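You operate a simulated robot arm through the tools that you are given. There is no shell and no other tool. Be economical: measure what you need, move in short steps, check, and stop when the job is done.

The job below is to be done with a simulated two-armed robot. You get a single attempt, and the scene is never put back.

## Task
Swap the choked grey filter panel in the drawer for the white one and reset the fan breaker.
Fine: the grey panel lies on the end cabinet top; the drawer is shut first and the fan runs.
Where things are to end (x, y in the base frame): grey filter panel within 60 mm of [770, -50]; white filter panel within 60 mm of [790, 120].

Only the result counts: the job must be done as asked and must still hold three seconds after the hand-in. Knocking over, shifting, dropping, spilling or breaking anything else fails it.

## Robot
Two 7-joint arms with fingered hands on one trunk, on a base that drives. Base frame: it is fixed to the floor where the robot stands at the start and does not move with it; the origin is under the middle of the robot, x ahead of it, y to its left, z up. Units: mm, degrees, N and s.
The left shoulder is at the start at [119, 173, 1050], the right one opposite. With the tool pointing down near the work surface each hand reaches from about 100 to 520 mm from the robot's upright axis, wherever it stands, measured 20 degrees to its own side. Places, roughly: cooling fan breaker [600, -200, 800]; end cabinet top [800, 0, 1300]; filter drawer [700, 100, 600]; filter drawer floor [800, 100, 500]; green filter panel [1750, -8750, 250]; small grey filter panel [1250, -8750, 250]; small white filter panel [750, -6000, 1500]. Payload 3.5 kg a hand.
Tool frame (each hand has its own): the origin (TCP) lies between the finger pads and is the grasp point; the fingertips stand 30 mm ahead of it; z points along the fingers, y is the line along which they close. The gripper opens to 104 mm. The gripper's body begins 35 mm behind the TCP. The gripper is a hand of 3 fingers: y runs from the thumb to the fingers, the wrist lies at [-15, -104, -178] in the tool frame, and closing takes about 1.5 s.
Orientation is told as [roll, pitch, yaw] about the base's x, y, z axes, in that order, counted from this pose: with the fingers straight down and the wrist toward the robot, the tool's x, y and z point along [0, 1, 0], [1, 0, 0] and [0, 0, -1] of the base frame.

## Interface
- The arms move only by the tool nudge_tool. It takes "left_increments", "right_increments" or both (then of equal length, played together; a hand with none holds still); each is a list of rows, each a list of 6 numbers: the shift along the tool's x, y, z in units of 200 mm (1.0 is 200 mm), then the turn, a rotation vector about the tool's x, y, z in units of 60 degrees (1.0 is 60 degrees). In form: [[x, y, z, wx, wy, wz], ...]. A call has 1 to 10 rows; each row is the pose to reach, as a shift and turn from the pose commanded when the call began, along the tool's axes at that moment. "left_hand" and "right_hand" are, for a hand that has rows, the gripper command, from -1 (shut) to 1 (fully open), values between in proportion, set as the call begins (left out, the last holds). A call with a number of a shift or a turn outside -1 to 1 is refused whole. A row lasts 0.2 s, in which the tool goes at most 50 mm and 8.6 degrees; a call with a longer step from one row to the next is refused whole, and so is a gripper value outside its range. Where a pose cannot be reached the arm comes as near as it can. A force on the tool above 90 N (or 10 N above the force at the start of the call, whichever is more), or a blocked arm, ends the call early, and 0.2 s more pass. Each finger travels about 72 mm/s and halts on what it meets, pressing with about 31 N; the grip force reading is that of the motor and also rises with nothing between the fingers. The clock runs only during rows and for 0.2 s after the last one: add rows that repeat a pose to give the fingers time. The reply holds the time, the measured pose of the TCP, the force on the tool along the base axes, the opening and the grip force, in the units named above and with some noise, with the torque about the TCP (base axes, N m) and any sound that the robot's microphone picked up, and new pictures: "views" is both (left out), scene, wrist or none (wrist: the cameras of the hands that moved).
- Cameras (640 x 400 px; columns grow to the right, rows downward): "scene" is now at [211.3, 13.6, 1200.7]; the picture's right is [0.18, -0.98, 0.00], its down [-0.77, -0.14, -0.63] and it looks along [0.62, 0.12, -0.78] (base axes); focal length 291 px, centre (320, 200). "left" rides on the left gripper at [-64, -94, -117] in its tool frame; the picture's right is [-0.72, -0.33, 0.61], its down [0.64, -0.65, 0.40] and it looks along [0.27, 0.68, 0.68] (tool axes); focal length 238 px, centre (320, 200). "right" rides on the right gripper at [64, -94, -117] in its tool frame; the picture's right is [-0.72, 0.33, -0.61], its down [-0.64, -0.65, 0.40] and it looks along [-0.27, 0.68, 0.68] (tool axes); focal length 238 px, centre (320, 200). There is no depth. A picture from a camera that has moved, and an enlarged one, comes with that camera's place and axes in the base frame and with its lens.
- move_column(by): slides the trunk up (or, below 0, down) by that many mm; the arms and the scene camera ride with it, the base frame stays. It gives what a move gives, with no picture.
- roll_base(legs): drives the robot by 1 to 6 legs, each [ahead, left, turn to the left] in mm, mm and degrees, along the robot's own axes; the way and the turn of a leg run together, so that a leg with both is an arc; at most 1500 mm and 180 degrees a leg. The arms and the cameras ride along, it lands a little off, and it stops where it bumps. It gives what a move gives, and a new picture of the scene camera.
- hand_shape(shape, hand): the hand has 3 fingers and takes this shape, open, in about a second: jaw (thumb against the fingers, like two jaws); tri (thumb and two fingers); tip (a fingertip pinch); poke (one finger out to press); point (the index stretched); flat (the hand flat); cup (the hand cupped); fist (a fist). The gripper value then closes the fingers along that shape, each until it touches; the sizes above hold for jaw. It gives what a move gives, with no picture.
- aim_head(pan, tilt): turns the head with the scene camera to pan (to the left, within 86 degrees either way) and tilt (down, from -29 to 69), counted from straight ahead of the robot. It gives what a move gives, and a new picture of the scene camera.
- close_up(camera, box): a new picture of the part [left, top, right, bottom] of that camera's present view, enlarged. It takes no simulated time.
- job_done(): hands the job in; it is judged then, once.

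Work in short steps. Places have to be worked out from the pictures, the camera data and where the tool is seen: move nearer, look again, correct. Check each grasp and each placing, and mend what went wrong. You have 120 turns and 260 pictures in all, those below and enlarged ones among them. Open the grippers and draw the arms clear of the work before you hand the job in, unless the task says otherwise; then end with one line.

The tools are called after ">>>" by a JSON object that holds its "op" and its "data". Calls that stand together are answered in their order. nudge_tool: Moves the arms, as the interface text tells. Its arguments: {"type":"object","properties":{"left_increments":{"type":"array","items":{"type":"array","items":{"type":"number"}}},"left_hand":{"type":"number"},"right_increments":{"type":"array","items":{"type":"array","items":{"type":"number"}}},"right_hand":{"type":"number"},"views":{"type":"string","enum":["both","scene","wrist","none"]}},"required":[]} The other tools are called the same way: move_column (by) slides the trunk up or down; hand_shape (shape, hand) gives the hand a shape; roll_base (legs) drives the base; aim_head (pan, tilt) turns the head that bears the scene camera; close_up (camera, box) takes an enlarged picture of a part of a camera's view; job_done () hands the job in.

At the start:

```text
t: 0.0
left_tcp_pos: [450.6, 286.9, 888.6]
left_ee_rot: [0.0, 0.0, 0.0]
left_force: [-0.6, 0.9, 0.8]
left_torque: [-0.04, 0.01, 0.0]
left_finger_gap: 103.6
left_gripper_force: 0.1
left_shape: jaw
right_tcp_pos: [494.2, -61.2, 888.5]
right_ee_rot: [0.0, -0.1, 0.0]
right_force: [0.1, 0.4, 0.2]
right_torque: [-0.03, -0.01, 0.0]
right_finger_gap: 103.7
right_gripper_force: 0.0
right_shape: jaw
trunk travel left (down, up): [-150.0, 604.0]
robot x, y, heading: [-0.2, -1.6, 0.2]
head pan, tilt: [10.6, 51.2]
```

scene: 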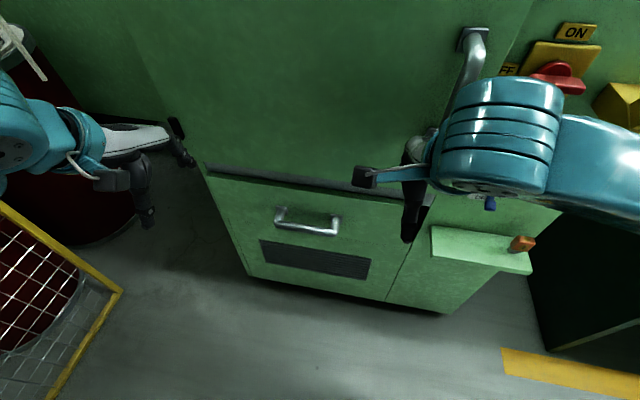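
right: 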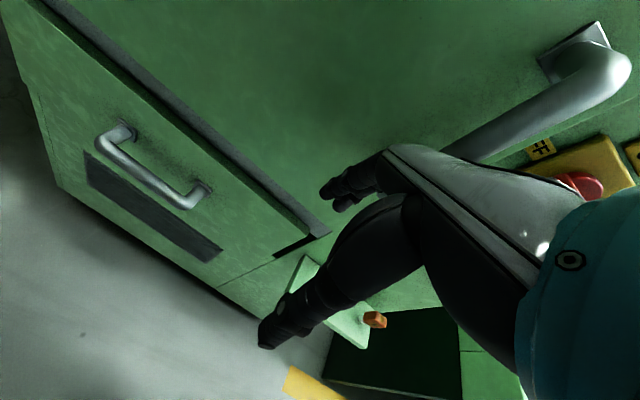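
left: 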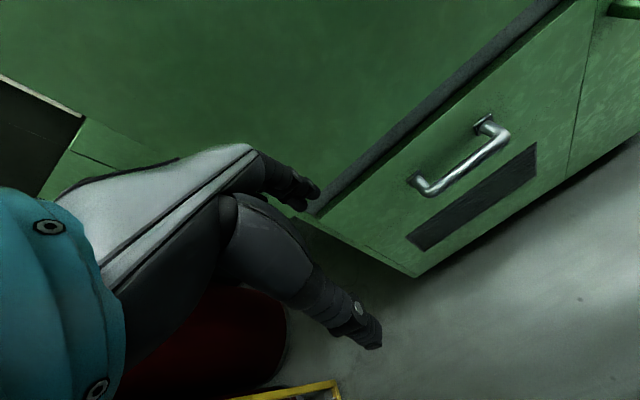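

The pictures show the cabinet, a drawer with a handle and a breaker at the right. I look around first, for the breaker and for the cabinet top.

>>> {"op": "aim_head", "data": {"pan": -20, "tilt": 35}}

>>> {"op": "aim_head", "data": {"pan": 0, "tilt": 0}}

>>> {"op": "aim_head", "data": {"pan": 60, "tilt": 25}}

>>> {"op": "aim_head", "data": {"pan": -70, "tilt": 25}}

```text
t: 1.0
left_tcp_pos: [451.0, 287.8, 888.0]
left_ee_rot: [0.0, 0.0, 0.0]
left_force: [-0.5, -0.5, 0.2]
left_torque: [0.0, 0.04, 0.0]
left_finger_gap: 103.7
left_gripper_force: 0.0
left_shape: jaw
right_tcp_pos: [494.2, -61.3, 888.4]
right_ee_rot: [0.0, 0.0, 0.0]
right_force: [0.5, -0.5, -0.1]
right_torque: [-0.02, 0.0, 0.01]
right_finger_gap: 103.4
right_gripper_force: 0.1
right_shape: jaw
trunk travel left (down, up): [-150.0, 604.0]
robot x, y, heading: [-2.8, 0.6, 0.1]
head pan, tilt: [-20.0, 35.0]
camera scene: at [219.5, -30.4, 1224.0], right [-0.34, -0.94, 0.0], down [-0.54, 0.2, -0.82], along [0.77, -0.28, -0.57], focal length 291 px, centre (320, 200)
```

scene: 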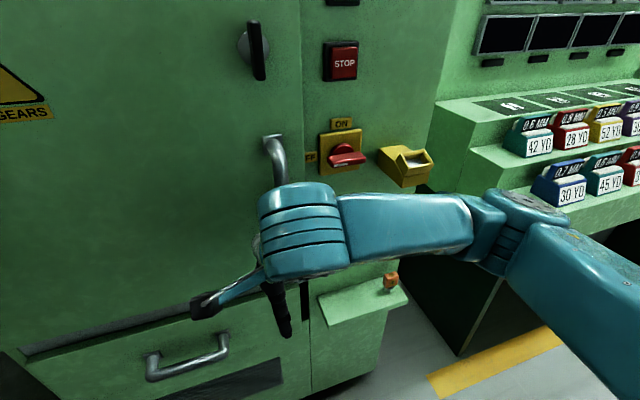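

```text
t: 2.0
left_tcp_pos: [450.6, 286.5, 889.1]
left_ee_rot: [0.0, 0.0, 0.0]
left_force: [-0.1, 0.3, 0.1]
left_torque: [0.0, 0.0, -0.01]
left_finger_gap: 103.6
left_gripper_force: 0.0
left_shape: jaw
right_tcp_pos: [494.1, -61.2, 888.7]
right_ee_rot: [0.0, -0.1, -0.1]
right_force: [0.2, 0.3, 0.0]
right_torque: [-0.05, -0.04, 0.01]
right_finger_gap: 103.7
right_gripper_force: 0.1
right_shape: jaw
trunk travel left (down, up): [-150.0, 604.0]
robot x, y, heading: [-1.6, 0.0, -0.3]
head pan, tilt: [0.0, 0.0]
camera scene: at [226.8, -0.4, 1280.1], right [0.0, -1.0, 0.0], down [0.0, 0.0, -1.0], along [1.0, 0.0, 0.0], focal length 291 px, centre (320, 200)
```

scene: 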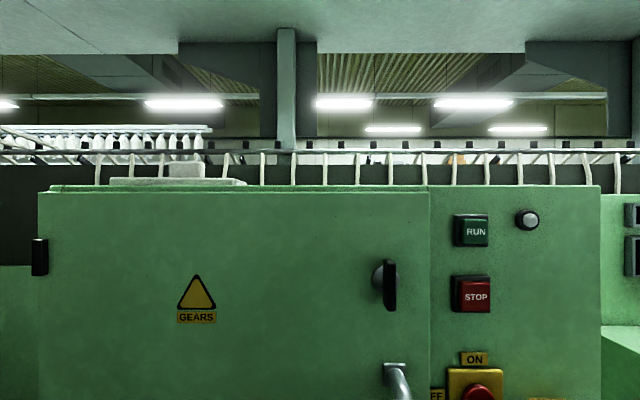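

```text
t: 3.3
left_tcp_pos: [452.0, 286.9, 888.8]
left_ee_rot: [0.0, 0.0, 0.0]
left_force: [-0.6, 0.2, -0.2]
left_torque: [0.02, 0.01, 0.0]
left_finger_gap: 103.7
left_gripper_force: 0.0
left_shape: jaw
right_tcp_pos: [494.4, -60.8, 889.6]
right_ee_rot: [-0.1, 0.1, -0.1]
right_force: [1.1, 1.0, 0.5]
right_torque: [0.01, 0.03, -0.02]
right_finger_gap: 103.7
right_gripper_force: 0.0
right_shape: jaw
trunk travel left (down, up): [-150.0, 604.0]
robot x, y, heading: [-0.2, -0.7, -0.1]
head pan, tilt: [60.0, 25.0]
camera scene: at [182.9, 79.4, 1239.8], right [0.87, -0.5, 0.0], down [-0.21, -0.37, -0.91], along [0.45, 0.78, -0.42], focal length 291 px, centre (320, 200)
```

scene: 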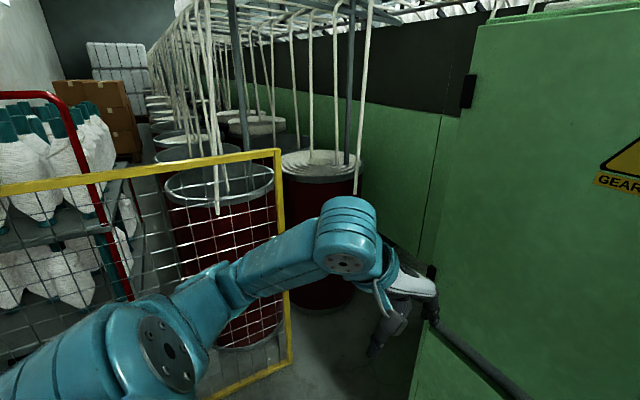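

```text
t: 5.4
left_tcp_pos: [452.5, 288.1, 889.3]
left_ee_rot: [0.0, 0.0, 0.0]
left_force: [0.2, -0.4, -0.2]
left_torque: [0.03, 0.01, 0.02]
left_finger_gap: 103.8
left_gripper_force: 0.1
left_shape: jaw
right_tcp_pos: [493.8, -60.7, 887.7]
right_ee_rot: [0.1, 0.1, 0.0]
right_force: [-0.2, -0.3, -0.7]
right_torque: [-0.02, -0.03, 0.01]
right_finger_gap: 103.6
right_gripper_force: 0.1
right_shape: jaw
trunk travel left (down, up): [-150.0, 604.0]
robot x, y, heading: [1.7, 2.0, 0.2]
head pan, tilt: [-70.0, 25.0]
camera scene: at [168.3, -87.0, 1239.8], right [-0.94, -0.34, 0.0], down [-0.14, 0.4, -0.91], along [0.31, -0.85, -0.42], focal length 291 px, centre (320, 200)
```

scene: 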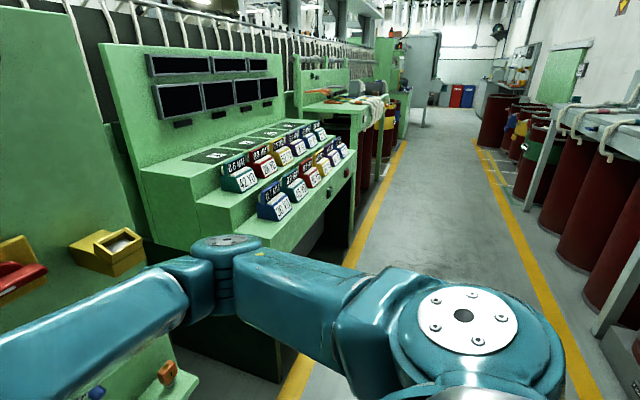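

Something white lies on the cabinet top. I back off a little so the hands are clear, raise the trunk and look at the top.

>>> {"op": "roll_base", "data": {"legs": [[-200, 0, 0]]}}

>>> {"op": "move_column", "data": {"by": 450}}

>>> {"op": "aim_head", "data": {"pan": 0, "tilt": 25}}

```text
t: 7.0
left_tcp_pos: [250.1, 286.9, 888.7]
left_ee_rot: [0.0, -0.1, -0.1]
left_force: [0.0, 0.9, -0.3]
left_torque: [0.02, 0.0, 0.01]
left_finger_gap: 103.7
left_gripper_force: 0.2
left_shape: jaw
right_tcp_pos: [293.8, -62.0, 889.9]
right_ee_rot: [0.0, 0.0, 0.0]
right_force: [-0.5, 0.1, 0.1]
right_torque: [0.0, 0.0, 0.01]
right_finger_gap: 103.7
right_gripper_force: 0.0
right_shape: jaw
trunk travel left (down, up): [-150.0, 604.0]
robot x, y, heading: [-205.5, -0.0, 0.1]
head pan, tilt: [-70.0, 25.0]
camera scene: at [-33.3, -87.1, 1239.9], right [-0.94, -0.34, 0.0], down [-0.14, 0.4, -0.91], along [0.31, -0.85, -0.42], focal length 291 px, centre (320, 200)
```

scene: 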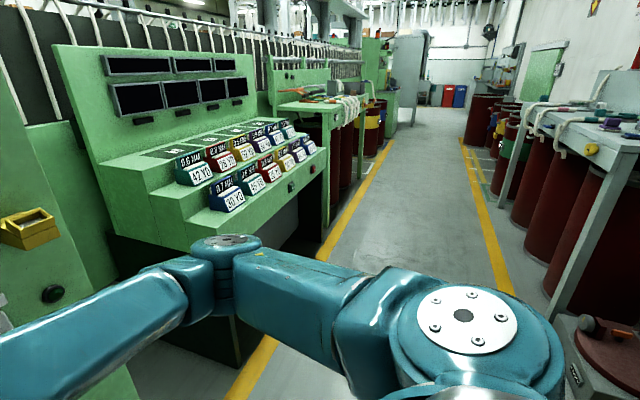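

```text
refused: 450 is not a number from -400 to 400
```

```text
t: 8.4
left_tcp_pos: [250.9, 286.2, 889.0]
left_ee_rot: [0.0, 0.0, -0.1]
left_force: [-0.9, -0.3, 0.2]
left_torque: [-0.02, -0.03, -0.01]
left_finger_gap: 103.7
left_gripper_force: 0.1
left_shape: jaw
right_tcp_pos: [293.4, -61.9, 890.3]
right_ee_rot: [0.0, 0.0, -0.1]
right_force: [-0.6, -0.5, -0.2]
right_torque: [0.02, -0.03, -0.01]
right_finger_gap: 103.6
right_gripper_force: 0.0
right_shape: jaw
trunk travel left (down, up): [-150.0, 604.0]
robot x, y, heading: [-202.5, -1.2, -0.1]
head pan, tilt: [0.0, 25.0]
camera scene: at [28.1, -0.8, 1239.8], right [0.0, -1.0, 0.0], down [-0.42, 0.0, -0.91], along [0.91, 0.0, -0.42], focal length 291 px, centre (320, 200)
```

scene: 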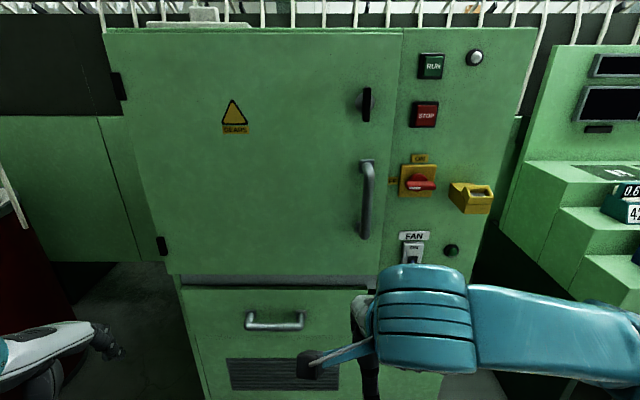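

There is a separate FAN breaker below the red rotary switch. I raise the trunk to see the cabinet top.

>>> {"op": "move_column", "data": {"by": 400}}

>>> {"op": "aim_head", "data": {"pan": 5, "tilt": 32}}

```text
t: 12.2
left_tcp_pos: [251.4, 286.4, 1288.6]
left_ee_rot: [-0.1, 0.0, -0.1]
left_force: [0.3, -0.8, -0.1]
left_torque: [-0.03, 0.02, -0.02]
left_finger_gap: 103.7
left_gripper_force: 0.0
left_shape: jaw
right_tcp_pos: [294.7, -61.3, 1288.8]
right_ee_rot: [0.0, -0.1, -0.1]
right_force: [0.4, 1.4, -0.4]
right_torque: [0.0, 0.0, 0.01]
right_finger_gap: 103.7
right_gripper_force: 0.0
right_shape: jaw
trunk travel left (down, up): [-550.0, 204.0]
robot x, y, heading: [-199.5, 0.6, -0.2]
head pan, tilt: [0.0, 25.0]
```

```text
t: 12.9
left_tcp_pos: [251.3, 286.9, 1289.5]
left_ee_rot: [0.1, 0.0, -0.1]
left_force: [0.2, 0.2, 0.3]
left_torque: [0.02, 0.01, 0.0]
left_finger_gap: 103.5
left_gripper_force: 0.0
left_shape: jaw
right_tcp_pos: [293.5, -61.5, 1289.0]
right_ee_rot: [0.0, 0.0, 0.0]
right_force: [-0.5, 0.0, 0.4]
right_torque: [0.0, 0.0, 0.01]
right_finger_gap: 103.6
right_gripper_force: 0.1
right_shape: jaw
trunk travel left (down, up): [-550.0, 204.0]
robot x, y, heading: [-197.7, 2.4, 0.1]
head pan, tilt: [5.0, 32.0]
camera scene: at [-98.1, 7.4, 1635.5], right [0.08, -1.0, 0.0], down [-0.53, -0.04, -0.85], along [0.85, 0.07, -0.53], focal length 291 px, centre (320, 200)
```

scene: 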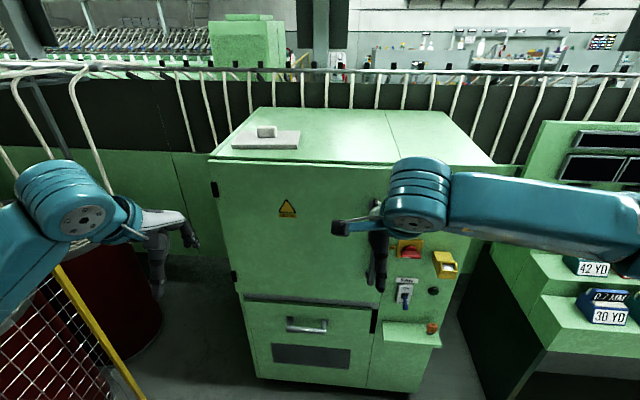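

The white panel with a grip block on it lies on the cabinet top. I enlarge it and the lower front.

>>> {"op": "close_up", "data": {"camera": "scene", "box": [200, 90, 360, 190]}}

>>> {"op": "close_up", "data": {"camera": "scene", "box": [230, 230, 470, 380]}}

```text
4.00 times, centred on (280, 140) of scene
camera zoom: at [-98.1, 7.4, 1635.5], right [0.08, -1.0, 0.0], down [-0.53, -0.04, -0.85], along [0.85, 0.07, -0.53], focal length 1164 px, centre (480, 440)
```

zoom: 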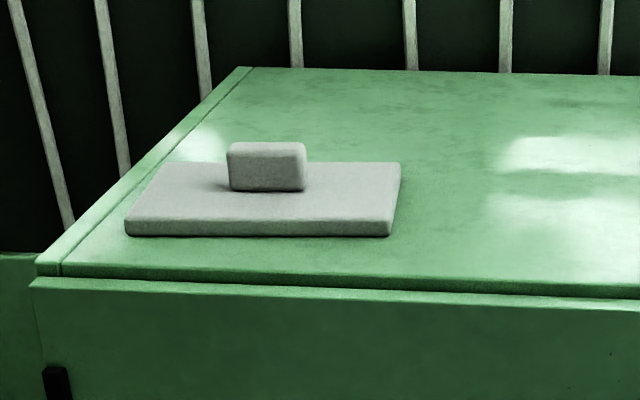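

```text
2.67 times, centred on (350, 305) of scene
camera zoom: at [-98.1, 7.4, 1635.5], right [0.08, -1.0, 0.0], down [-0.53, -0.04, -0.85], along [0.85, 0.07, -0.53], focal length 776 px, centre (240, -80)
```

zoom: 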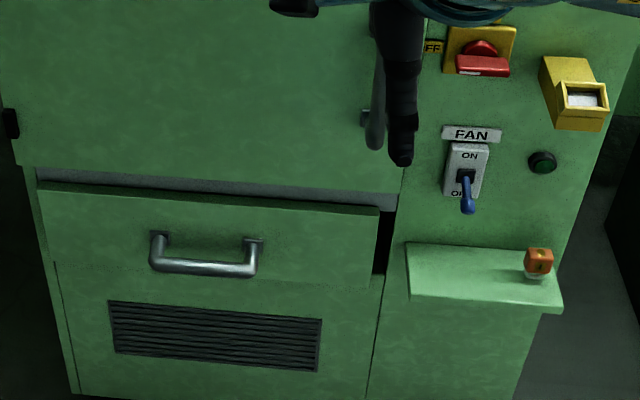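

The fan breaker lever is down (OFF), the drawer handle is near [602, 120, 607], and the white panel lies around [785, 245] on the top. I plan to take the white panel first with the left hand, so I raise the trunk further and drive closer for a better view.

>>> {"op": "move_column", "data": {"by": 170}}

>>> {"op": "roll_base", "data": {"legs": [[350, 0, 0]]}}

>>> {"op": "aim_head", "data": {"pan": 15, "tilt": 45}}

>>> {"op": "close_up", "data": {"camera": "left", "box": [0, 0, 640, 400]}}

```text
t: 14.8
left_tcp_pos: [250.4, 287.4, 1458.3]
left_ee_rot: [-0.1, 0.1, -0.1]
left_force: [-0.1, 0.7, 0.4]
left_torque: [0.0, 0.02, 0.0]
left_finger_gap: 104.0
left_gripper_force: 0.1
left_shape: jaw
right_tcp_pos: [294.5, -60.0, 1458.2]
right_ee_rot: [-0.1, 0.1, -0.2]
right_force: [0.5, 0.2, 0.0]
right_torque: [0.0, -0.01, 0.01]
right_finger_gap: 103.7
right_gripper_force: 0.1
right_shape: jaw
trunk travel left (down, up): [-720.0, 34.0]
robot x, y, heading: [-200.8, 0.9, 0.1]
head pan, tilt: [5.0, 32.0]
```

```text
t: 17.1
left_tcp_pos: [600.4, 284.1, 1460.2]
left_ee_rot: [0.0, 0.0, -0.3]
left_force: [-0.4, 0.2, 0.1]
left_torque: [-0.02, 0.01, 0.0]
left_finger_gap: 103.9
left_gripper_force: 0.1
left_shape: jaw
right_tcp_pos: [639.9, -63.2, 1460.1]
right_ee_rot: [0.0, 0.0, -0.2]
right_force: [-0.2, 0.5, 0.1]
right_torque: [-0.01, 0.04, 0.02]
right_finger_gap: 103.5
right_gripper_force: 0.0
right_shape: jaw
trunk travel left (down, up): [-720.0, 34.0]
robot x, y, heading: [144.6, -3.7, -0.4]
head pan, tilt: [5.0, 32.0]
camera scene: at [244.1, 6.2, 1805.6], right [0.08, -1.0, 0.0], down [-0.53, -0.04, -0.85], along [0.85, 0.07, -0.53], focal length 291 px, centre (320, 200)
```

scene: 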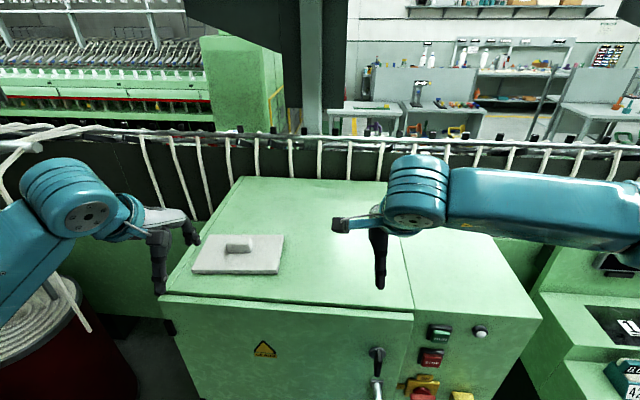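

```text
t: 17.8
left_tcp_pos: [601.2, 285.8, 1459.7]
left_ee_rot: [0.0, 0.0, -0.2]
left_force: [-0.5, 0.1, 0.7]
left_torque: [0.01, -0.02, 0.01]
left_finger_gap: 103.6
left_gripper_force: 0.1
left_shape: jaw
right_tcp_pos: [644.3, -64.3, 1459.2]
right_ee_rot: [0.0, -0.1, -0.2]
right_force: [0.5, 0.0, 0.8]
right_torque: [0.0, 0.03, 0.03]
right_finger_gap: 103.5
right_gripper_force: 0.1
right_shape: jaw
trunk travel left (down, up): [-720.0, 34.0]
robot x, y, heading: [147.5, -0.7, -0.3]
head pan, tilt: [15.0, 45.0]
camera scene: at [235.8, 19.4, 1786.0], right [0.25, -0.97, 0.0], down [-0.68, -0.18, -0.71], along [0.68, 0.18, -0.71], focal length 291 px, centre (320, 200)
```

scene: 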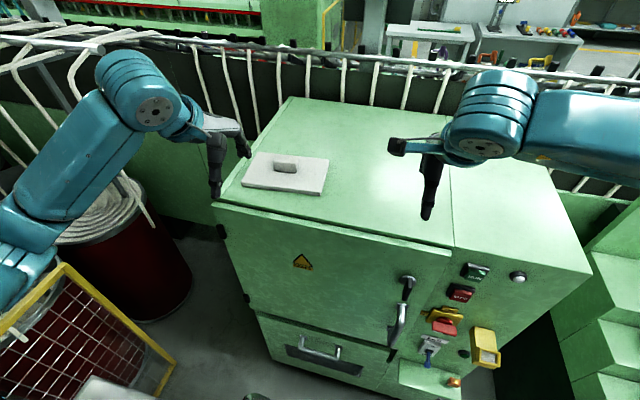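

```text
1.00 times, centred on (320, 200) of left (not enlarged: the box is as wide or as high as the picture)
camera zoom: at [506.9, 220.4, 1576.1], right [-0.33, -0.72, -0.61], down [-0.65, 0.64, -0.4], along [0.68, 0.27, -0.68], focal length 238 px, centre (320, 200)
```

zoom: 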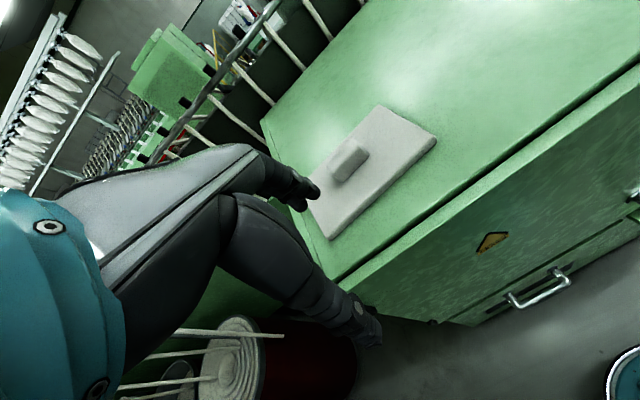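

I enlarge the panel in both cameras to triangulate it.

>>> {"op": "close_up", "data": {"camera": "scene", "box": [205, 130, 365, 230]}}

>>> {"op": "close_up", "data": {"camera": "left", "box": [290, 90, 450, 190]}}

```text
4.00 times, centred on (285, 180) of scene
camera zoom: at [235.8, 19.4, 1786.0], right [0.25, -0.97, 0.0], down [-0.68, -0.18, -0.71], along [0.68, 0.18, -0.71], focal length 1164 px, centre (460, 280)
```

zoom: 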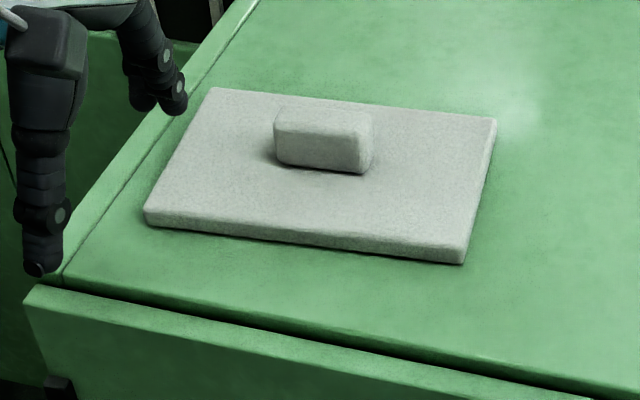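

```text
4.00 times, centred on (370, 140) of left
camera zoom: at [506.9, 220.4, 1576.1], right [-0.33, -0.72, -0.61], down [-0.65, 0.64, -0.4], along [0.68, 0.27, -0.68], focal length 953 px, centre (120, 440)
```

zoom: 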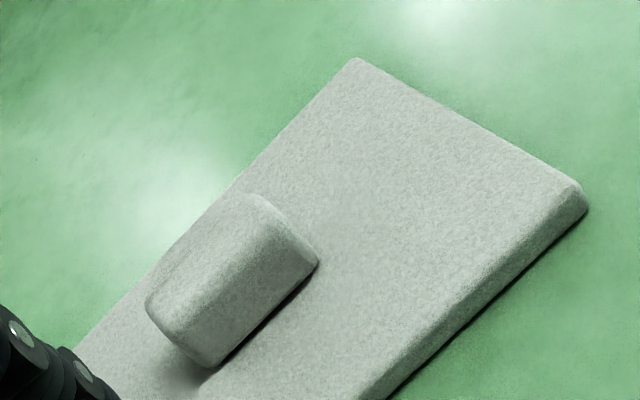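

The block top is near [770, 247, 1345] and the panel top near z 1306. The block is about 30 mm deep in x and 60 mm wide in y. I drive 150 mm nearer.

>>> {"op": "roll_base", "data": {"legs": [[150, 0, 0]]}}

>>> {"op": "close_up", "data": {"camera": "left", "box": [0, 0, 640, 400]}}

```text
t: 19.2
left_tcp_pos: [747.3, 284.3, 1460.2]
left_ee_rot: [0.0, 0.0, -0.2]
left_force: [-0.1, 1.0, 0.3]
left_torque: [0.01, 0.01, 0.01]
left_finger_gap: 103.7
left_gripper_force: 0.0
left_shape: jaw
right_tcp_pos: [788.6, -64.6, 1460.6]
right_ee_rot: [0.0, -0.1, -0.2]
right_force: [-1.7, -0.1, -0.6]
right_torque: [-0.01, 0.0, -0.02]
right_finger_gap: 103.8
right_gripper_force: 0.0
right_shape: jaw
trunk travel left (down, up): [-720.0, 34.0]
robot x, y, heading: [298.6, -5.7, -0.2]
head pan, tilt: [15.0, 45.0]
camera scene: at [380.9, 18.8, 1786.2], right [0.25, -0.97, 0.0], down [-0.68, -0.18, -0.71], along [0.69, 0.18, -0.71], focal length 291 px, centre (320, 200)
```

scene: 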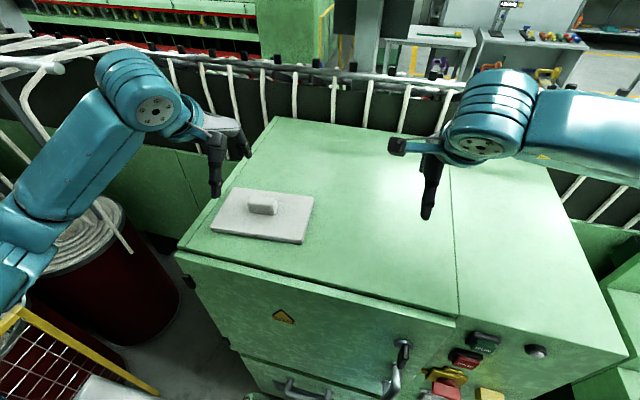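

```text
1.00 times, centred on (320, 200) of left (not enlarged: the box is as wide or as high as the picture)
camera zoom: at [652.6, 219.6, 1577.2], right [-0.33, -0.72, -0.61], down [-0.65, 0.64, -0.41], along [0.69, 0.27, -0.68], focal length 238 px, centre (320, 200)
```

zoom: 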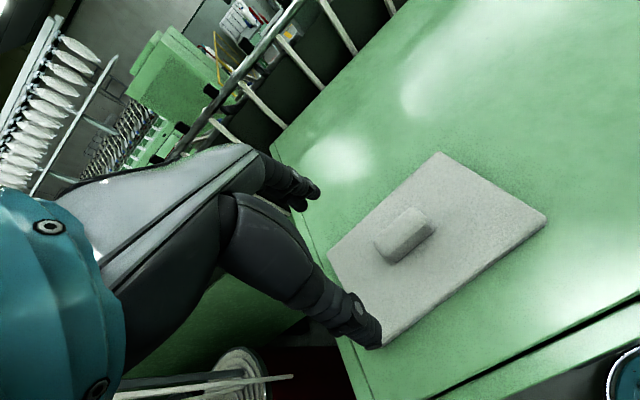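

The refined block top is at [774, 245], with the panel turned about +5°. I move the left hand over it and stop at z≈1385 for a check.

>>> {"op": "nudge_tool", "data": {"left_increments": [[-0.1, 0.07, 0, 0, 0, -0.04], [-0.195, 0.133, 0, 0, 0, -0.087], [-0.195, 0.133, 0.2, 0, 0, -0.087], [-0.195, 0.133, 0.375, 0, 0, -0.087]], "left_hand": 1}}

```text
t: 20.2
left_tcp_pos: [776.0, 245.5, 1383.6]
left_ee_rot: [0.0, 0.0, 5.0]
left_force: [0.5, -0.5, -0.1]
left_torque: [-0.01, 0.01, 0.0]
left_finger_gap: 103.5
left_gripper_force: 0.0
left_shape: jaw
right_tcp_pos: [789.8, -64.2, 1459.5]
right_ee_rot: [0.0, -0.1, -0.2]
right_force: [0.1, 0.7, -0.8]
right_torque: [-0.01, -0.02, -0.02]
right_finger_gap: 103.5
right_gripper_force: 0.0
right_shape: jaw
trunk travel left (down, up): [-720.0, 34.0]
robot x, y, heading: [298.2, -5.7, 0.0]
head pan, tilt: [15.0, 45.0]
camera scene: at [383.4, 18.7, 1786.1], right [0.25, -0.97, 0.0], down [-0.68, -0.18, -0.71], along [0.68, 0.18, -0.71], focal length 291 px, centre (320, 200)
camera left: at [686.7, 172.3, 1501.4], right [-0.26, -0.74, -0.61], down [-0.71, 0.58, -0.4], along [0.66, 0.33, -0.68], focal length 238 px, centre (320, 200)
```

scene: 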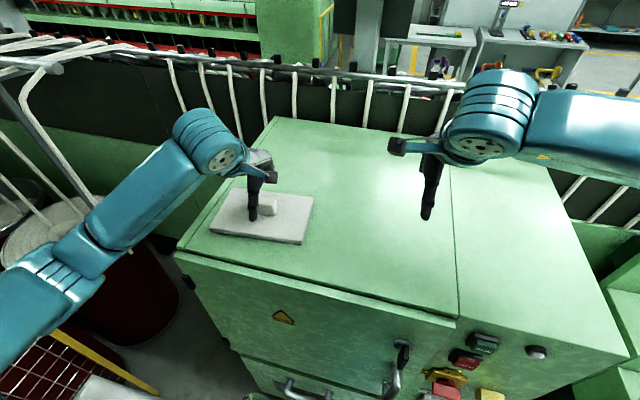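
left: 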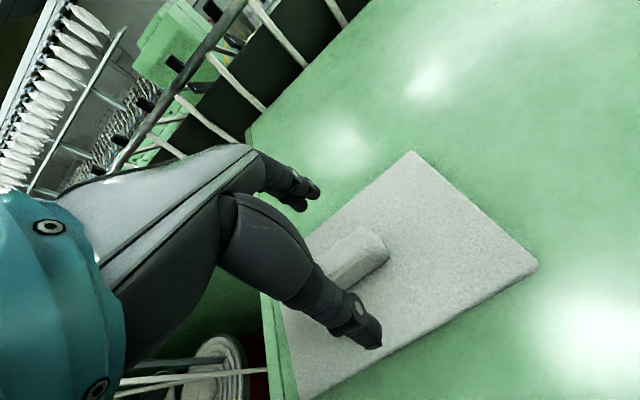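

The alignment looks right, with the block between thumb and fingers. I descend to z≈1342 and close.

>>> {"op": "nudge_tool", "data": {"left_increments": [[0, 0, 0.12, 0, 0, 0], [0, 0, 0.21, 0, 0, 0]], "views": "wrist"}}

>>> {"op": "nudge_tool", "data": {"left_increments": [[0, 0, 0, 0, 0, 0], [0, 0, 0, 0, 0, 0], [0, 0, 0, 0, 0, 0], [0, 0, 0, 0, 0, 0], [0, 0, 0, 0, 0, 0], [0, 0, 0, 0, 0, 0], [0, 0, 0, 0, 0, 0], [0, 0, 0, 0, 0, 0]], "left_hand": -1}}

```text
t: 20.8
left_tcp_pos: [774.8, 244.4, 1344.8]
left_ee_rot: [0.0, -0.4, 5.0]
left_force: [-2.2, 0.9, 10.1]
left_torque: [0.2, -0.58, 0.08]
left_finger_gap: 103.1
left_gripper_force: 0.1
left_shape: jaw
right_tcp_pos: [790.5, -64.4, 1459.2]
right_ee_rot: [-0.1, -0.1, -0.2]
right_force: [0.1, -0.1, -0.1]
right_torque: [0.0, -0.02, -0.01]
right_finger_gap: 103.5
right_gripper_force: 0.0
right_shape: jaw
trunk travel left (down, up): [-720.0, 34.0]
robot x, y, heading: [296.1, -1.5, -0.2]
head pan, tilt: [15.0, 45.0]
camera left: at [686.1, 171.9, 1461.6], right [-0.26, -0.74, -0.62], down [-0.7, 0.58, -0.41], along [0.66, 0.33, -0.67], focal length 238 px, centre (320, 200)
```

left: 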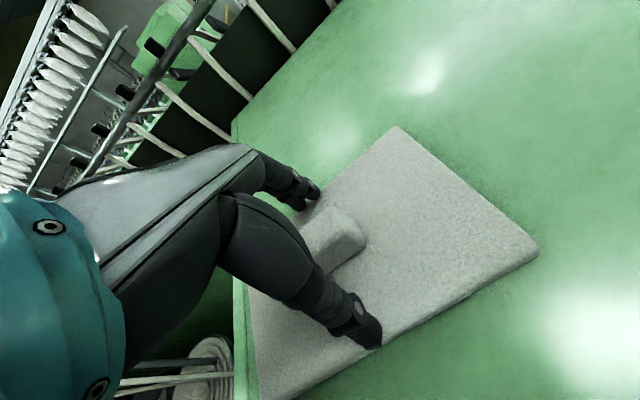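

```text
t: 22.6
left_tcp_pos: [774.5, 242.9, 1346.4]
left_ee_rot: [0.0, -0.4, 5.0]
left_force: [-3.2, 0.3, 32.4]
left_torque: [-0.15, -0.01, 0.08]
left_finger_gap: 31.1
left_gripper_force: 31.3
left_shape: jaw
right_tcp_pos: [788.6, -67.0, 1460.2]
right_ee_rot: [0.0, -0.1, -0.2]
right_force: [0.1, -0.4, 0.7]
right_torque: [0.01, -0.01, 0.01]
right_finger_gap: 103.5
right_gripper_force: 0.0
right_shape: jaw
trunk travel left (down, up): [-720.0, 34.0]
robot x, y, heading: [302.0, -2.1, -0.4]
head pan, tilt: [15.0, 45.0]
camera scene: at [380.5, 17.2, 1786.4], right [0.25, -0.97, 0.0], down [-0.68, -0.18, -0.71], along [0.69, 0.18, -0.71], focal length 291 px, centre (320, 200)
camera left: at [684.9, 171.0, 1462.2], right [-0.26, -0.74, -0.62], down [-0.7, 0.58, -0.41], along [0.66, 0.33, -0.67], focal length 238 px, centre (320, 200)
```

scene: 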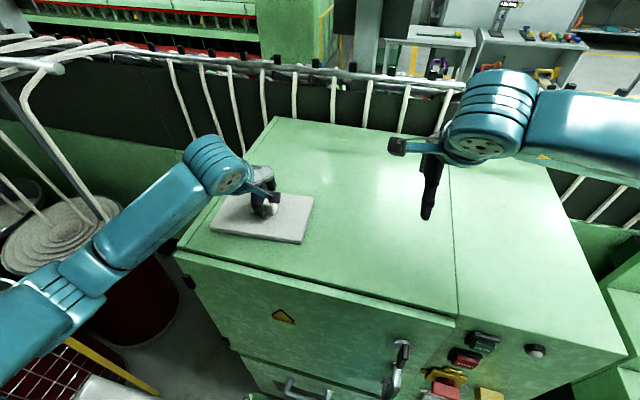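
left: 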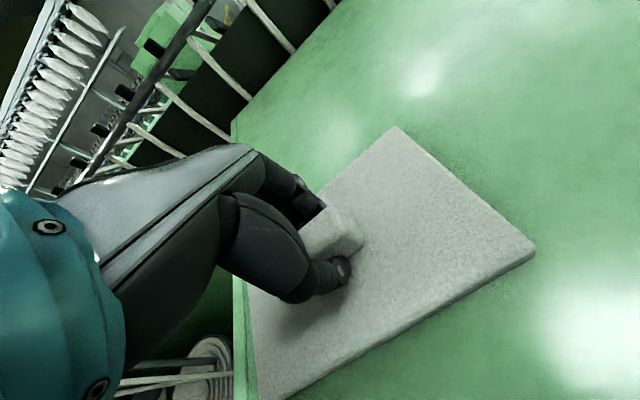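

Gripped at a 31 mm gap. I lift it 90 mm and check.

>>> {"op": "nudge_tool", "data": {"left_increments": [[0, 0, -0.1, 0, 0, 0], [0, 0, -0.25, 0, 0, 0], [0, 0, -0.45, 0, 0, 0.08], [0, 0, -0.45, 0, 0, 0.08]]}}

```text
t: 23.6
left_tcp_pos: [776.6, 245.4, 1431.8]
left_ee_rot: [0.0, 0.2, 0.0]
left_force: [0.7, -1.2, -0.7]
left_torque: [0.0, 0.0, 0.01]
left_finger_gap: 28.2
left_gripper_force: 31.2
left_shape: jaw
right_tcp_pos: [792.7, -64.1, 1460.0]
right_ee_rot: [0.0, 0.0, -0.2]
right_force: [-0.4, -0.3, -0.4]
right_torque: [-0.04, 0.02, -0.05]
right_finger_gap: 103.6
right_gripper_force: 0.0
right_shape: jaw
trunk travel left (down, up): [-720.0, 34.0]
robot x, y, heading: [294.4, -1.3, -0.6]
head pan, tilt: [15.0, 45.0]
camera scene: at [384.7, 19.3, 1786.0], right [0.25, -0.97, 0.0], down [-0.68, -0.18, -0.71], along [0.68, 0.18, -0.71], focal length 291 px, centre (320, 200)
camera left: at [682.4, 179.9, 1549.5], right [-0.33, -0.72, -0.61], down [-0.65, 0.64, -0.4], along [0.68, 0.27, -0.68], focal length 238 px, centre (320, 200)
```

scene: 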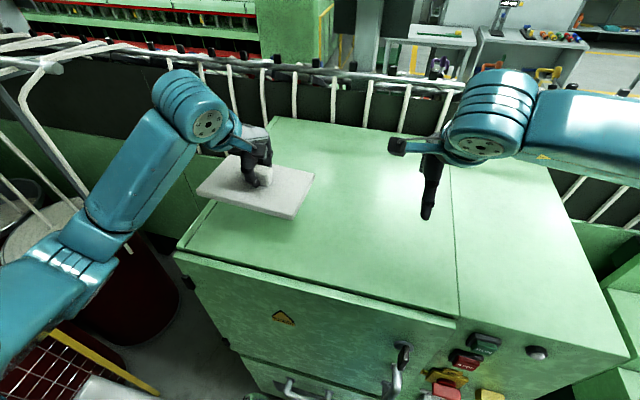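
left: 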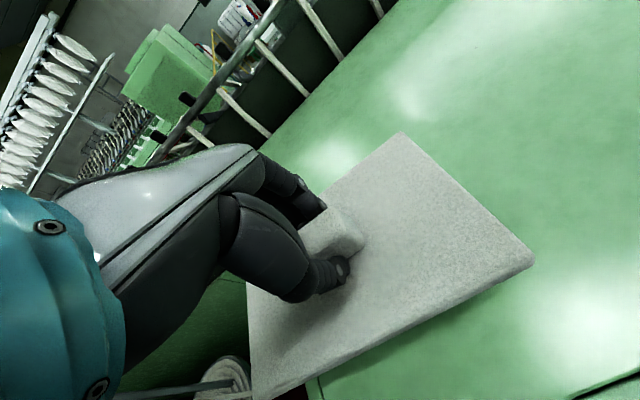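

The white panel is held. I back away, shift left so the right hand faces the drawer, and lower the trunk.

>>> {"op": "roll_base", "data": {"legs": [[-400, 0, 0], [0, 190, 0]]}}

>>> {"op": "move_column", "data": {"by": -400}}

>>> {"op": "move_column", "data": {"by": -315}}

>>> {"op": "aim_head", "data": {"pan": -10, "tilt": 45}}

```text
t: 27.3
left_tcp_pos: [377.3, 433.1, 1431.9]
left_ee_rot: [0.1, 0.0, -0.1]
left_force: [0.8, -0.7, -1.1]
left_torque: [-0.02, 0.0, 0.03]
left_finger_gap: 28.5
left_gripper_force: 31.2
left_shape: jaw
right_tcp_pos: [391.6, 123.4, 1458.2]
right_ee_rot: [0.2, 0.0, -0.4]
right_force: [0.0, 0.3, 0.7]
right_torque: [0.02, -0.01, 0.0]
right_finger_gap: 103.8
right_gripper_force: 0.1
right_shape: jaw
trunk travel left (down, up): [-720.0, 34.0]
robot x, y, heading: [-101.7, 191.7, -0.6]
head pan, tilt: [15.0, 45.0]
camera scene: at [-16.2, 207.7, 1786.1], right [0.25, -0.97, 0.0], down [-0.68, -0.18, -0.71], along [0.68, 0.18, -0.71], focal length 291 px, centre (320, 200)
```

scene: 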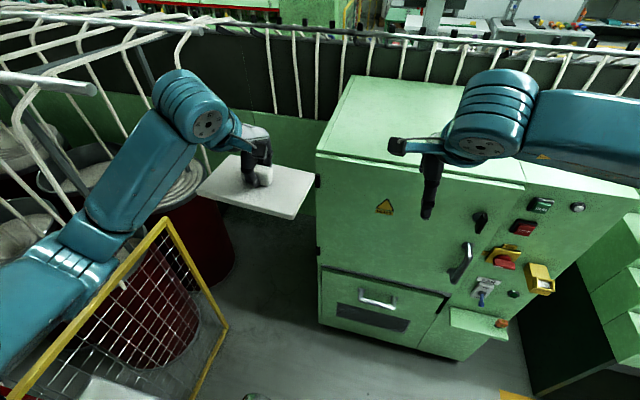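

```text
t: 31.1
left_tcp_pos: [376.0, 435.5, 1031.7]
left_ee_rot: [0.0, 0.0, 0.0]
left_force: [-0.5, -0.3, -1.9]
left_torque: [-0.04, 0.0, -0.01]
left_finger_gap: 28.4
left_gripper_force: 30.9
left_shape: jaw
right_tcp_pos: [391.1, 124.8, 1058.9]
right_ee_rot: [0.0, 0.0, -0.4]
right_force: [-0.2, -0.3, 0.2]
right_torque: [-0.01, 0.0, -0.03]
right_finger_gap: 103.5
right_gripper_force: 0.1
right_shape: jaw
trunk travel left (down, up): [-320.0, 434.0]
robot x, y, heading: [-101.9, 192.4, -0.4]
head pan, tilt: [15.0, 45.0]
```

```text
t: 34.2
left_tcp_pos: [393.1, 434.8, 663.5]
left_ee_rot: [0.0, 9.1, 0.0]
left_force: [-0.3, -0.4, -1.5]
left_torque: [-0.01, 0.01, 0.02]
left_finger_gap: 28.3
left_gripper_force: 30.7
left_shape: jaw
right_tcp_pos: [392.6, 125.9, 743.7]
right_ee_rot: [-0.1, -0.1, -0.5]
right_force: [0.0, 0.5, 0.8]
right_torque: [0.01, -0.01, 0.01]
right_finger_gap: 103.6
right_gripper_force: 0.0
right_shape: jaw
trunk travel left (down, up): [-5.0, 749.0]
robot x, y, heading: [-99.8, 187.7, -0.6]
head pan, tilt: [15.0, 45.0]
```

```text
t: 35.1
left_tcp_pos: [393.0, 434.4, 663.6]
left_ee_rot: [0.1, 9.0, 0.1]
left_force: [0.2, -0.5, -1.8]
left_torque: [-0.03, 0.03, -0.02]
left_finger_gap: 28.4
left_gripper_force: 31.0
left_shape: jaw
right_tcp_pos: [391.9, 126.0, 743.6]
right_ee_rot: [0.0, -0.1, -0.4]
right_force: [1.2, -0.9, -0.4]
right_torque: [0.03, 0.01, 0.0]
right_finger_gap: 103.5
right_gripper_force: 0.1
right_shape: jaw
trunk travel left (down, up): [-5.0, 749.0]
robot x, y, heading: [-100.7, 191.1, -0.3]
head pan, tilt: [-10.0, 45.0]
camera scene: at [200.7, 173.5, 1054.4], right [-0.18, -0.98, 0.0], down [-0.7, 0.13, -0.71], along [0.7, -0.13, -0.71], focal length 291 px, centre (320, 200)
```

scene: 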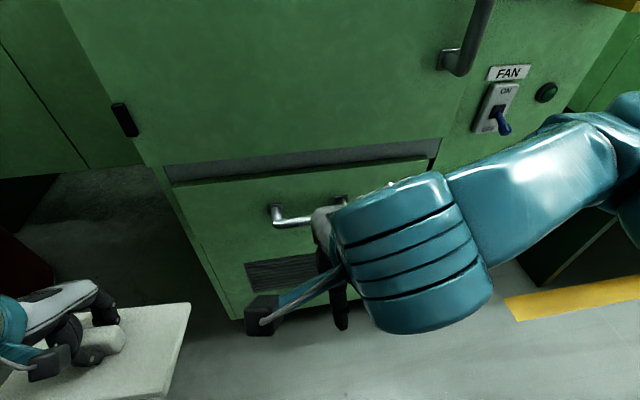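

At the low trunk the left arm is near its limit and tilted 9°. I pull the left hand in and up so that it is level and out of the way.

>>> {"op": "nudge_tool", "data": {"left_increments": [[0, -0.1, -0.1, 0, 0, 0], [0, -0.3, -0.25, 0, 0, 0], [0.1, -0.5, -0.4, 0, 0, 0], [0.1, -0.6, -0.5, 0, 0, 0], [0.1, -0.6, -0.5, 0, 0, 0]]}}

```text
refused: row 3 steps farther than a row can; nothing moved
```

The step was too long, so I use shorter ones.

>>> {"op": "nudge_tool", "data": {"left_increments": [[0, -0.1, -0.1, 0, 0, 0], [0, -0.25, -0.25, 0, 0, 0], [0.05, -0.4, -0.38, 0, 0, 0], [0.1, -0.55, -0.5, 0, 0, 0], [0.1, -0.6, -0.5, 0, 0, 0]]}}

```text
t: 36.3
left_tcp_pos: [360.3, 474.7, 814.9]
left_ee_rot: [-0.1, 9.0, -0.1]
left_force: [0.3, -0.2, -1.3]
left_torque: [-0.02, 0.0, 0.01]
left_finger_gap: 28.5
left_gripper_force: 31.3
left_shape: jaw
left hand out of reach, approached as far as the arm can: row 1, 2, 3, 4, 5
right_tcp_pos: [391.6, 126.1, 744.0]
right_ee_rot: [-0.1, 0.1, -0.3]
right_force: [-0.2, 0.6, -0.9]
right_torque: [0.03, 0.02, 0.0]
right_finger_gap: 103.7
right_gripper_force: 0.0
right_shape: jaw
trunk travel left (down, up): [-5.0, 749.0]
robot x, y, heading: [-105.6, 187.6, -0.6]
head pan, tilt: [-10.0, 45.0]
camera scene: at [200.5, 173.5, 1054.4], right [-0.18, -0.98, 0.0], down [-0.7, 0.13, -0.71], along [0.7, -0.13, -0.71], focal length 291 px, centre (320, 200)
camera left: at [285.9, 410.5, 946.0], right [-0.42, -0.72, -0.55], down [-0.71, 0.64, -0.3], along [0.57, 0.27, -0.78], focal length 238 px, centre (320, 200)
```

scene: 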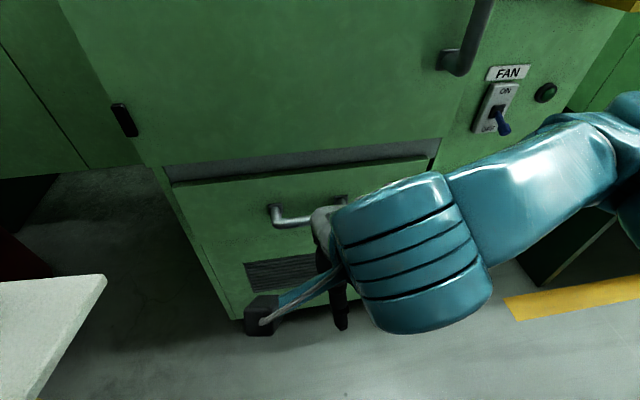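
left: 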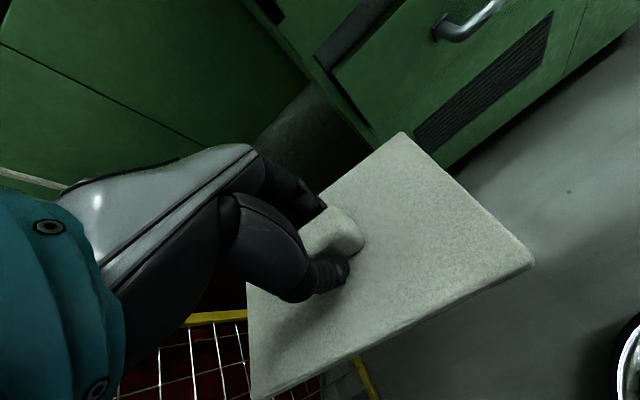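

The left panel is now at [360, 475, 815]. Before driving ahead I pull it 120 mm farther back and level it, so that it clears the cabinet.

>>> {"op": "nudge_tool", "data": {"left_increments": [[0, -0.2, 0, -0.05, 0, 0], [0, -0.4, 0, -0.1, 0, 0], [0, -0.6, 0, -0.15, 0, 0], [0, -0.65, 0, -0.15, 0, 0], [0, -0.65, 0, -0.15, 0, 0]], "views": "none"}}

```text
t: 37.5
left_tcp_pos: [274.5, 523.7, 913.8]
left_ee_rot: [0.0, 0.2, 0.0]
left_force: [0.5, 0.0, -2.3]
left_torque: [-0.01, 0.0, -0.01]
left_finger_gap: 28.2
left_gripper_force: 31.4
left_shape: jaw
left hand out of reach, approached as far as the arm can: row 1, 2, 3, 4, 5
right_tcp_pos: [391.6, 125.8, 744.1]
right_ee_rot: [0.1, 0.0, -0.4]
right_force: [0.2, 0.4, 0.9]
right_torque: [-0.02, -0.01, 0.0]
right_finger_gap: 103.6
right_gripper_force: 0.0
right_shape: jaw
trunk travel left (down, up): [-5.0, 749.0]
robot x, y, heading: [-105.4, 189.5, -0.5]
head pan, tilt: [-10.0, 45.0]
```

The trunk leans forward when low, which cramps the arms. I raise it 100 mm and drive ahead.

>>> {"op": "move_column", "data": {"by": 100}}

>>> {"op": "roll_base", "data": {"legs": [[150, 0, 0]]}}

>>> {"op": "close_up", "data": {"camera": "right", "box": [0, 0, 640, 400]}}

```text
t: 38.8
left_tcp_pos: [274.6, 523.0, 1010.6]
left_ee_rot: [0.0, 0.0, 0.0]
left_force: [-0.3, 0.6, -0.2]
left_torque: [0.01, 0.02, 0.02]
left_finger_gap: 28.1
left_gripper_force: 31.2
left_shape: jaw
right_tcp_pos: [392.3, 125.3, 842.4]
right_ee_rot: [0.0, 0.2, -0.4]
right_force: [0.2, 0.0, 0.7]
right_torque: [-0.01, -0.03, -0.03]
right_finger_gap: 103.6
right_gripper_force: 0.0
right_shape: jaw
trunk travel left (down, up): [-105.0, 649.0]
robot x, y, heading: [-103.1, 191.5, -0.5]
head pan, tilt: [-10.0, 45.0]
```

```text
t: 40.2
left_tcp_pos: [422.8, 521.9, 1012.7]
left_ee_rot: [0.0, 0.0, 0.0]
left_force: [-0.2, -0.2, -0.7]
left_torque: [0.02, -0.01, 0.02]
left_finger_gap: 28.3
left_gripper_force: 31.1
left_shape: jaw
right_tcp_pos: [540.9, 123.3, 844.2]
right_ee_rot: [0.0, -0.1, -0.4]
right_force: [-0.1, 0.1, -0.8]
right_torque: [0.01, 0.03, 0.03]
right_finger_gap: 103.6
right_gripper_force: 0.1
right_shape: jaw
trunk travel left (down, up): [-105.0, 649.0]
robot x, y, heading: [46.5, 189.2, -0.5]
head pan, tilt: [-10.0, 45.0]
camera scene: at [289.3, 172.9, 1161.5], right [-0.18, -0.98, 0.0], down [-0.7, 0.13, -0.71], along [0.7, -0.13, -0.71], focal length 291 px, centre (320, 200)
```

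scene: 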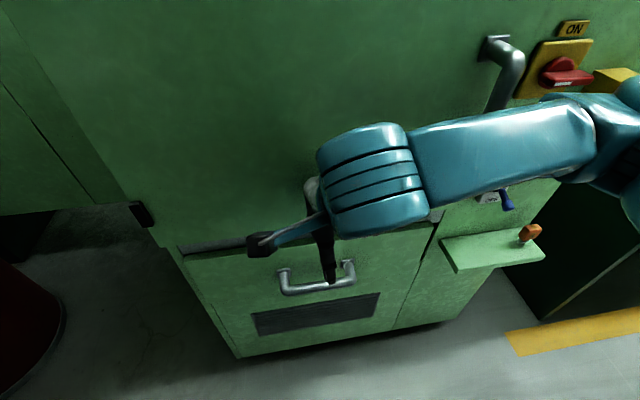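

```text
1.00 times, centred on (320, 200) of right (not enlarged: the box is as wide or as high as the picture)
camera zoom: at [448.1, 189.5, 960.2], right [0.32, -0.72, 0.61], down [-0.66, -0.64, -0.4], along [0.68, -0.27, -0.68], focal length 238 px, centre (320, 200)
```

zoom: 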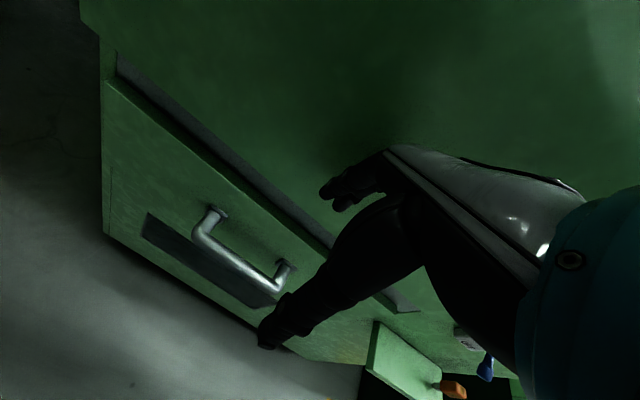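

The handle bar is at about x 592, y 44 to 188, z 610, standing about 48 mm off the face. I lower the right hand above it, tilted 20° with a partial opening.

>>> {"op": "nudge_tool", "data": {"right_increments": [[0, 0, 0.2, -0.1, 0, 0], [0, 0.05, 0.42, -0.2, 0, 0], [0, 0.1, 0.62, -0.3, 0, 0], [0, 0.18, 0.78, -0.333, 0, 0], [0, 0.18, 0.78, -0.333, 0, 0]], "right_hand": 0.0}}

```text
t: 41.4
left_tcp_pos: [422.3, 521.2, 1013.3]
left_ee_rot: [-0.1, 0.0, 0.0]
left_force: [-1.3, 0.2, -1.1]
left_torque: [-0.04, -0.01, -0.02]
left_finger_gap: 28.2
left_gripper_force: 30.8
left_shape: jaw
right_tcp_pos: [577.7, 125.2, 689.0]
right_ee_rot: [0.1, -20.0, -0.3]
right_force: [-2.1, 0.0, 1.0]
right_torque: [-0.01, -0.07, -0.02]
right_finger_gap: 51.6
right_gripper_force: 0.0
right_shape: jaw
trunk travel left (down, up): [-105.0, 649.0]
robot x, y, heading: [48.0, 191.1, -0.5]
head pan, tilt: [-10.0, 45.0]
camera scene: at [288.5, 173.0, 1161.7], right [-0.18, -0.98, 0.0], down [-0.7, 0.13, -0.71], along [0.7, -0.13, -0.71], focal length 291 px, centre (320, 200)
camera right: at [449.7, 190.1, 765.2], right [0.09, -0.72, 0.69], down [-0.48, -0.64, -0.6], along [0.87, -0.27, -0.4], focal length 238 px, centre (320, 200)
```

scene: 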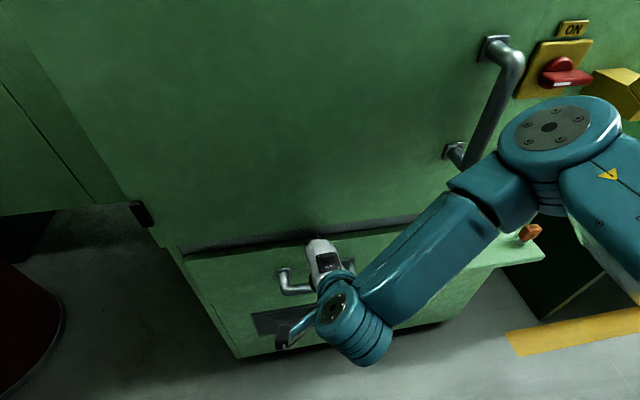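
right: 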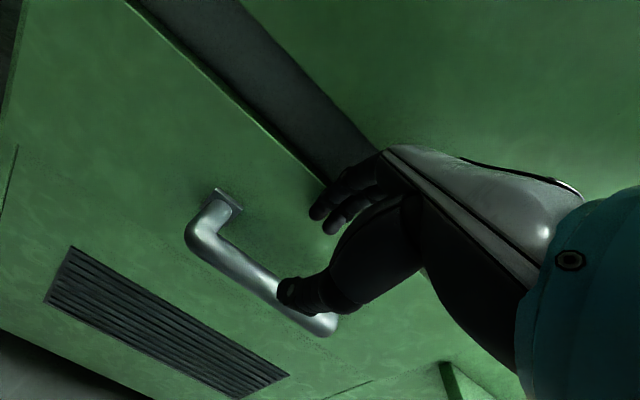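

Another look puts the bar at x≈597, z≈600. I descend so that the fingers pass behind the bar and the thumb stays in front.

>>> {"op": "nudge_tool", "data": {"right_increments": [[0, -0.04, 0.14, 0, 0, 0], [0, -0.07, 0.25, 0, 0, 0], [0, -0.098, 0.342, 0, 0, 0]]}}

```text
t: 42.2
left_tcp_pos: [420.1, 521.3, 1012.9]
left_ee_rot: [0.0, -0.2, 0.0]
left_force: [0.3, -0.9, -1.4]
left_torque: [0.0, 0.0, -0.05]
left_finger_gap: 28.4
left_gripper_force: 30.7
left_shape: jaw
right_tcp_pos: [577.9, 126.2, 616.4]
right_ee_rot: [0.0, -19.9, -0.3]
right_force: [-23.2, 0.0, 6.8]
right_torque: [-0.08, -1.07, -0.31]
right_finger_gap: 49.1
right_gripper_force: 0.0
right_shape: jaw
trunk travel left (down, up): [-105.0, 649.0]
robot x, y, heading: [47.1, 188.9, -0.3]
head pan, tilt: [-10.0, 45.0]
camera scene: at [286.2, 173.0, 1162.2], right [-0.18, -0.98, 0.0], down [-0.69, 0.13, -0.71], along [0.7, -0.13, -0.71], focal length 291 px, centre (320, 200)
camera right: at [451.7, 190.6, 694.3], right [0.09, -0.72, 0.69], down [-0.48, -0.64, -0.6], along [0.87, -0.27, -0.41], focal length 238 px, centre (320, 200)
```

scene: 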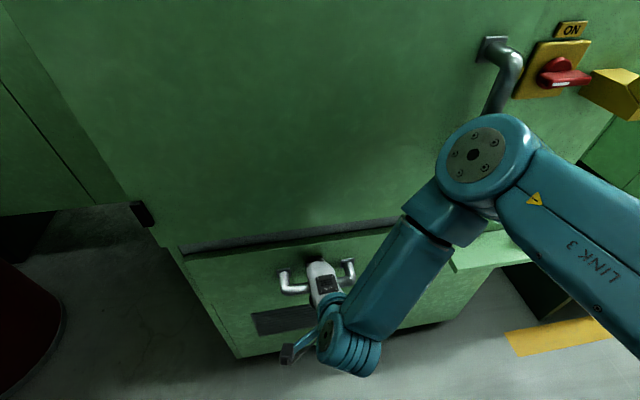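
right: 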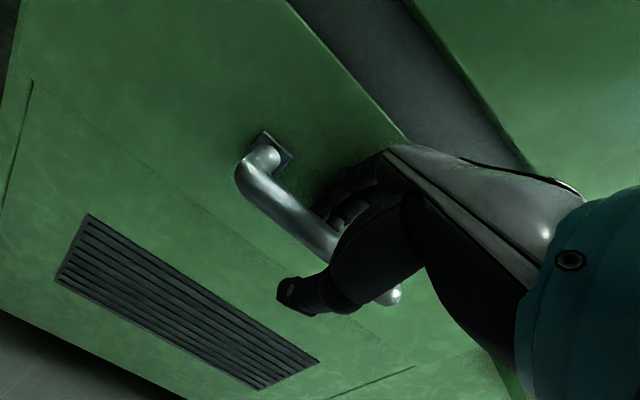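

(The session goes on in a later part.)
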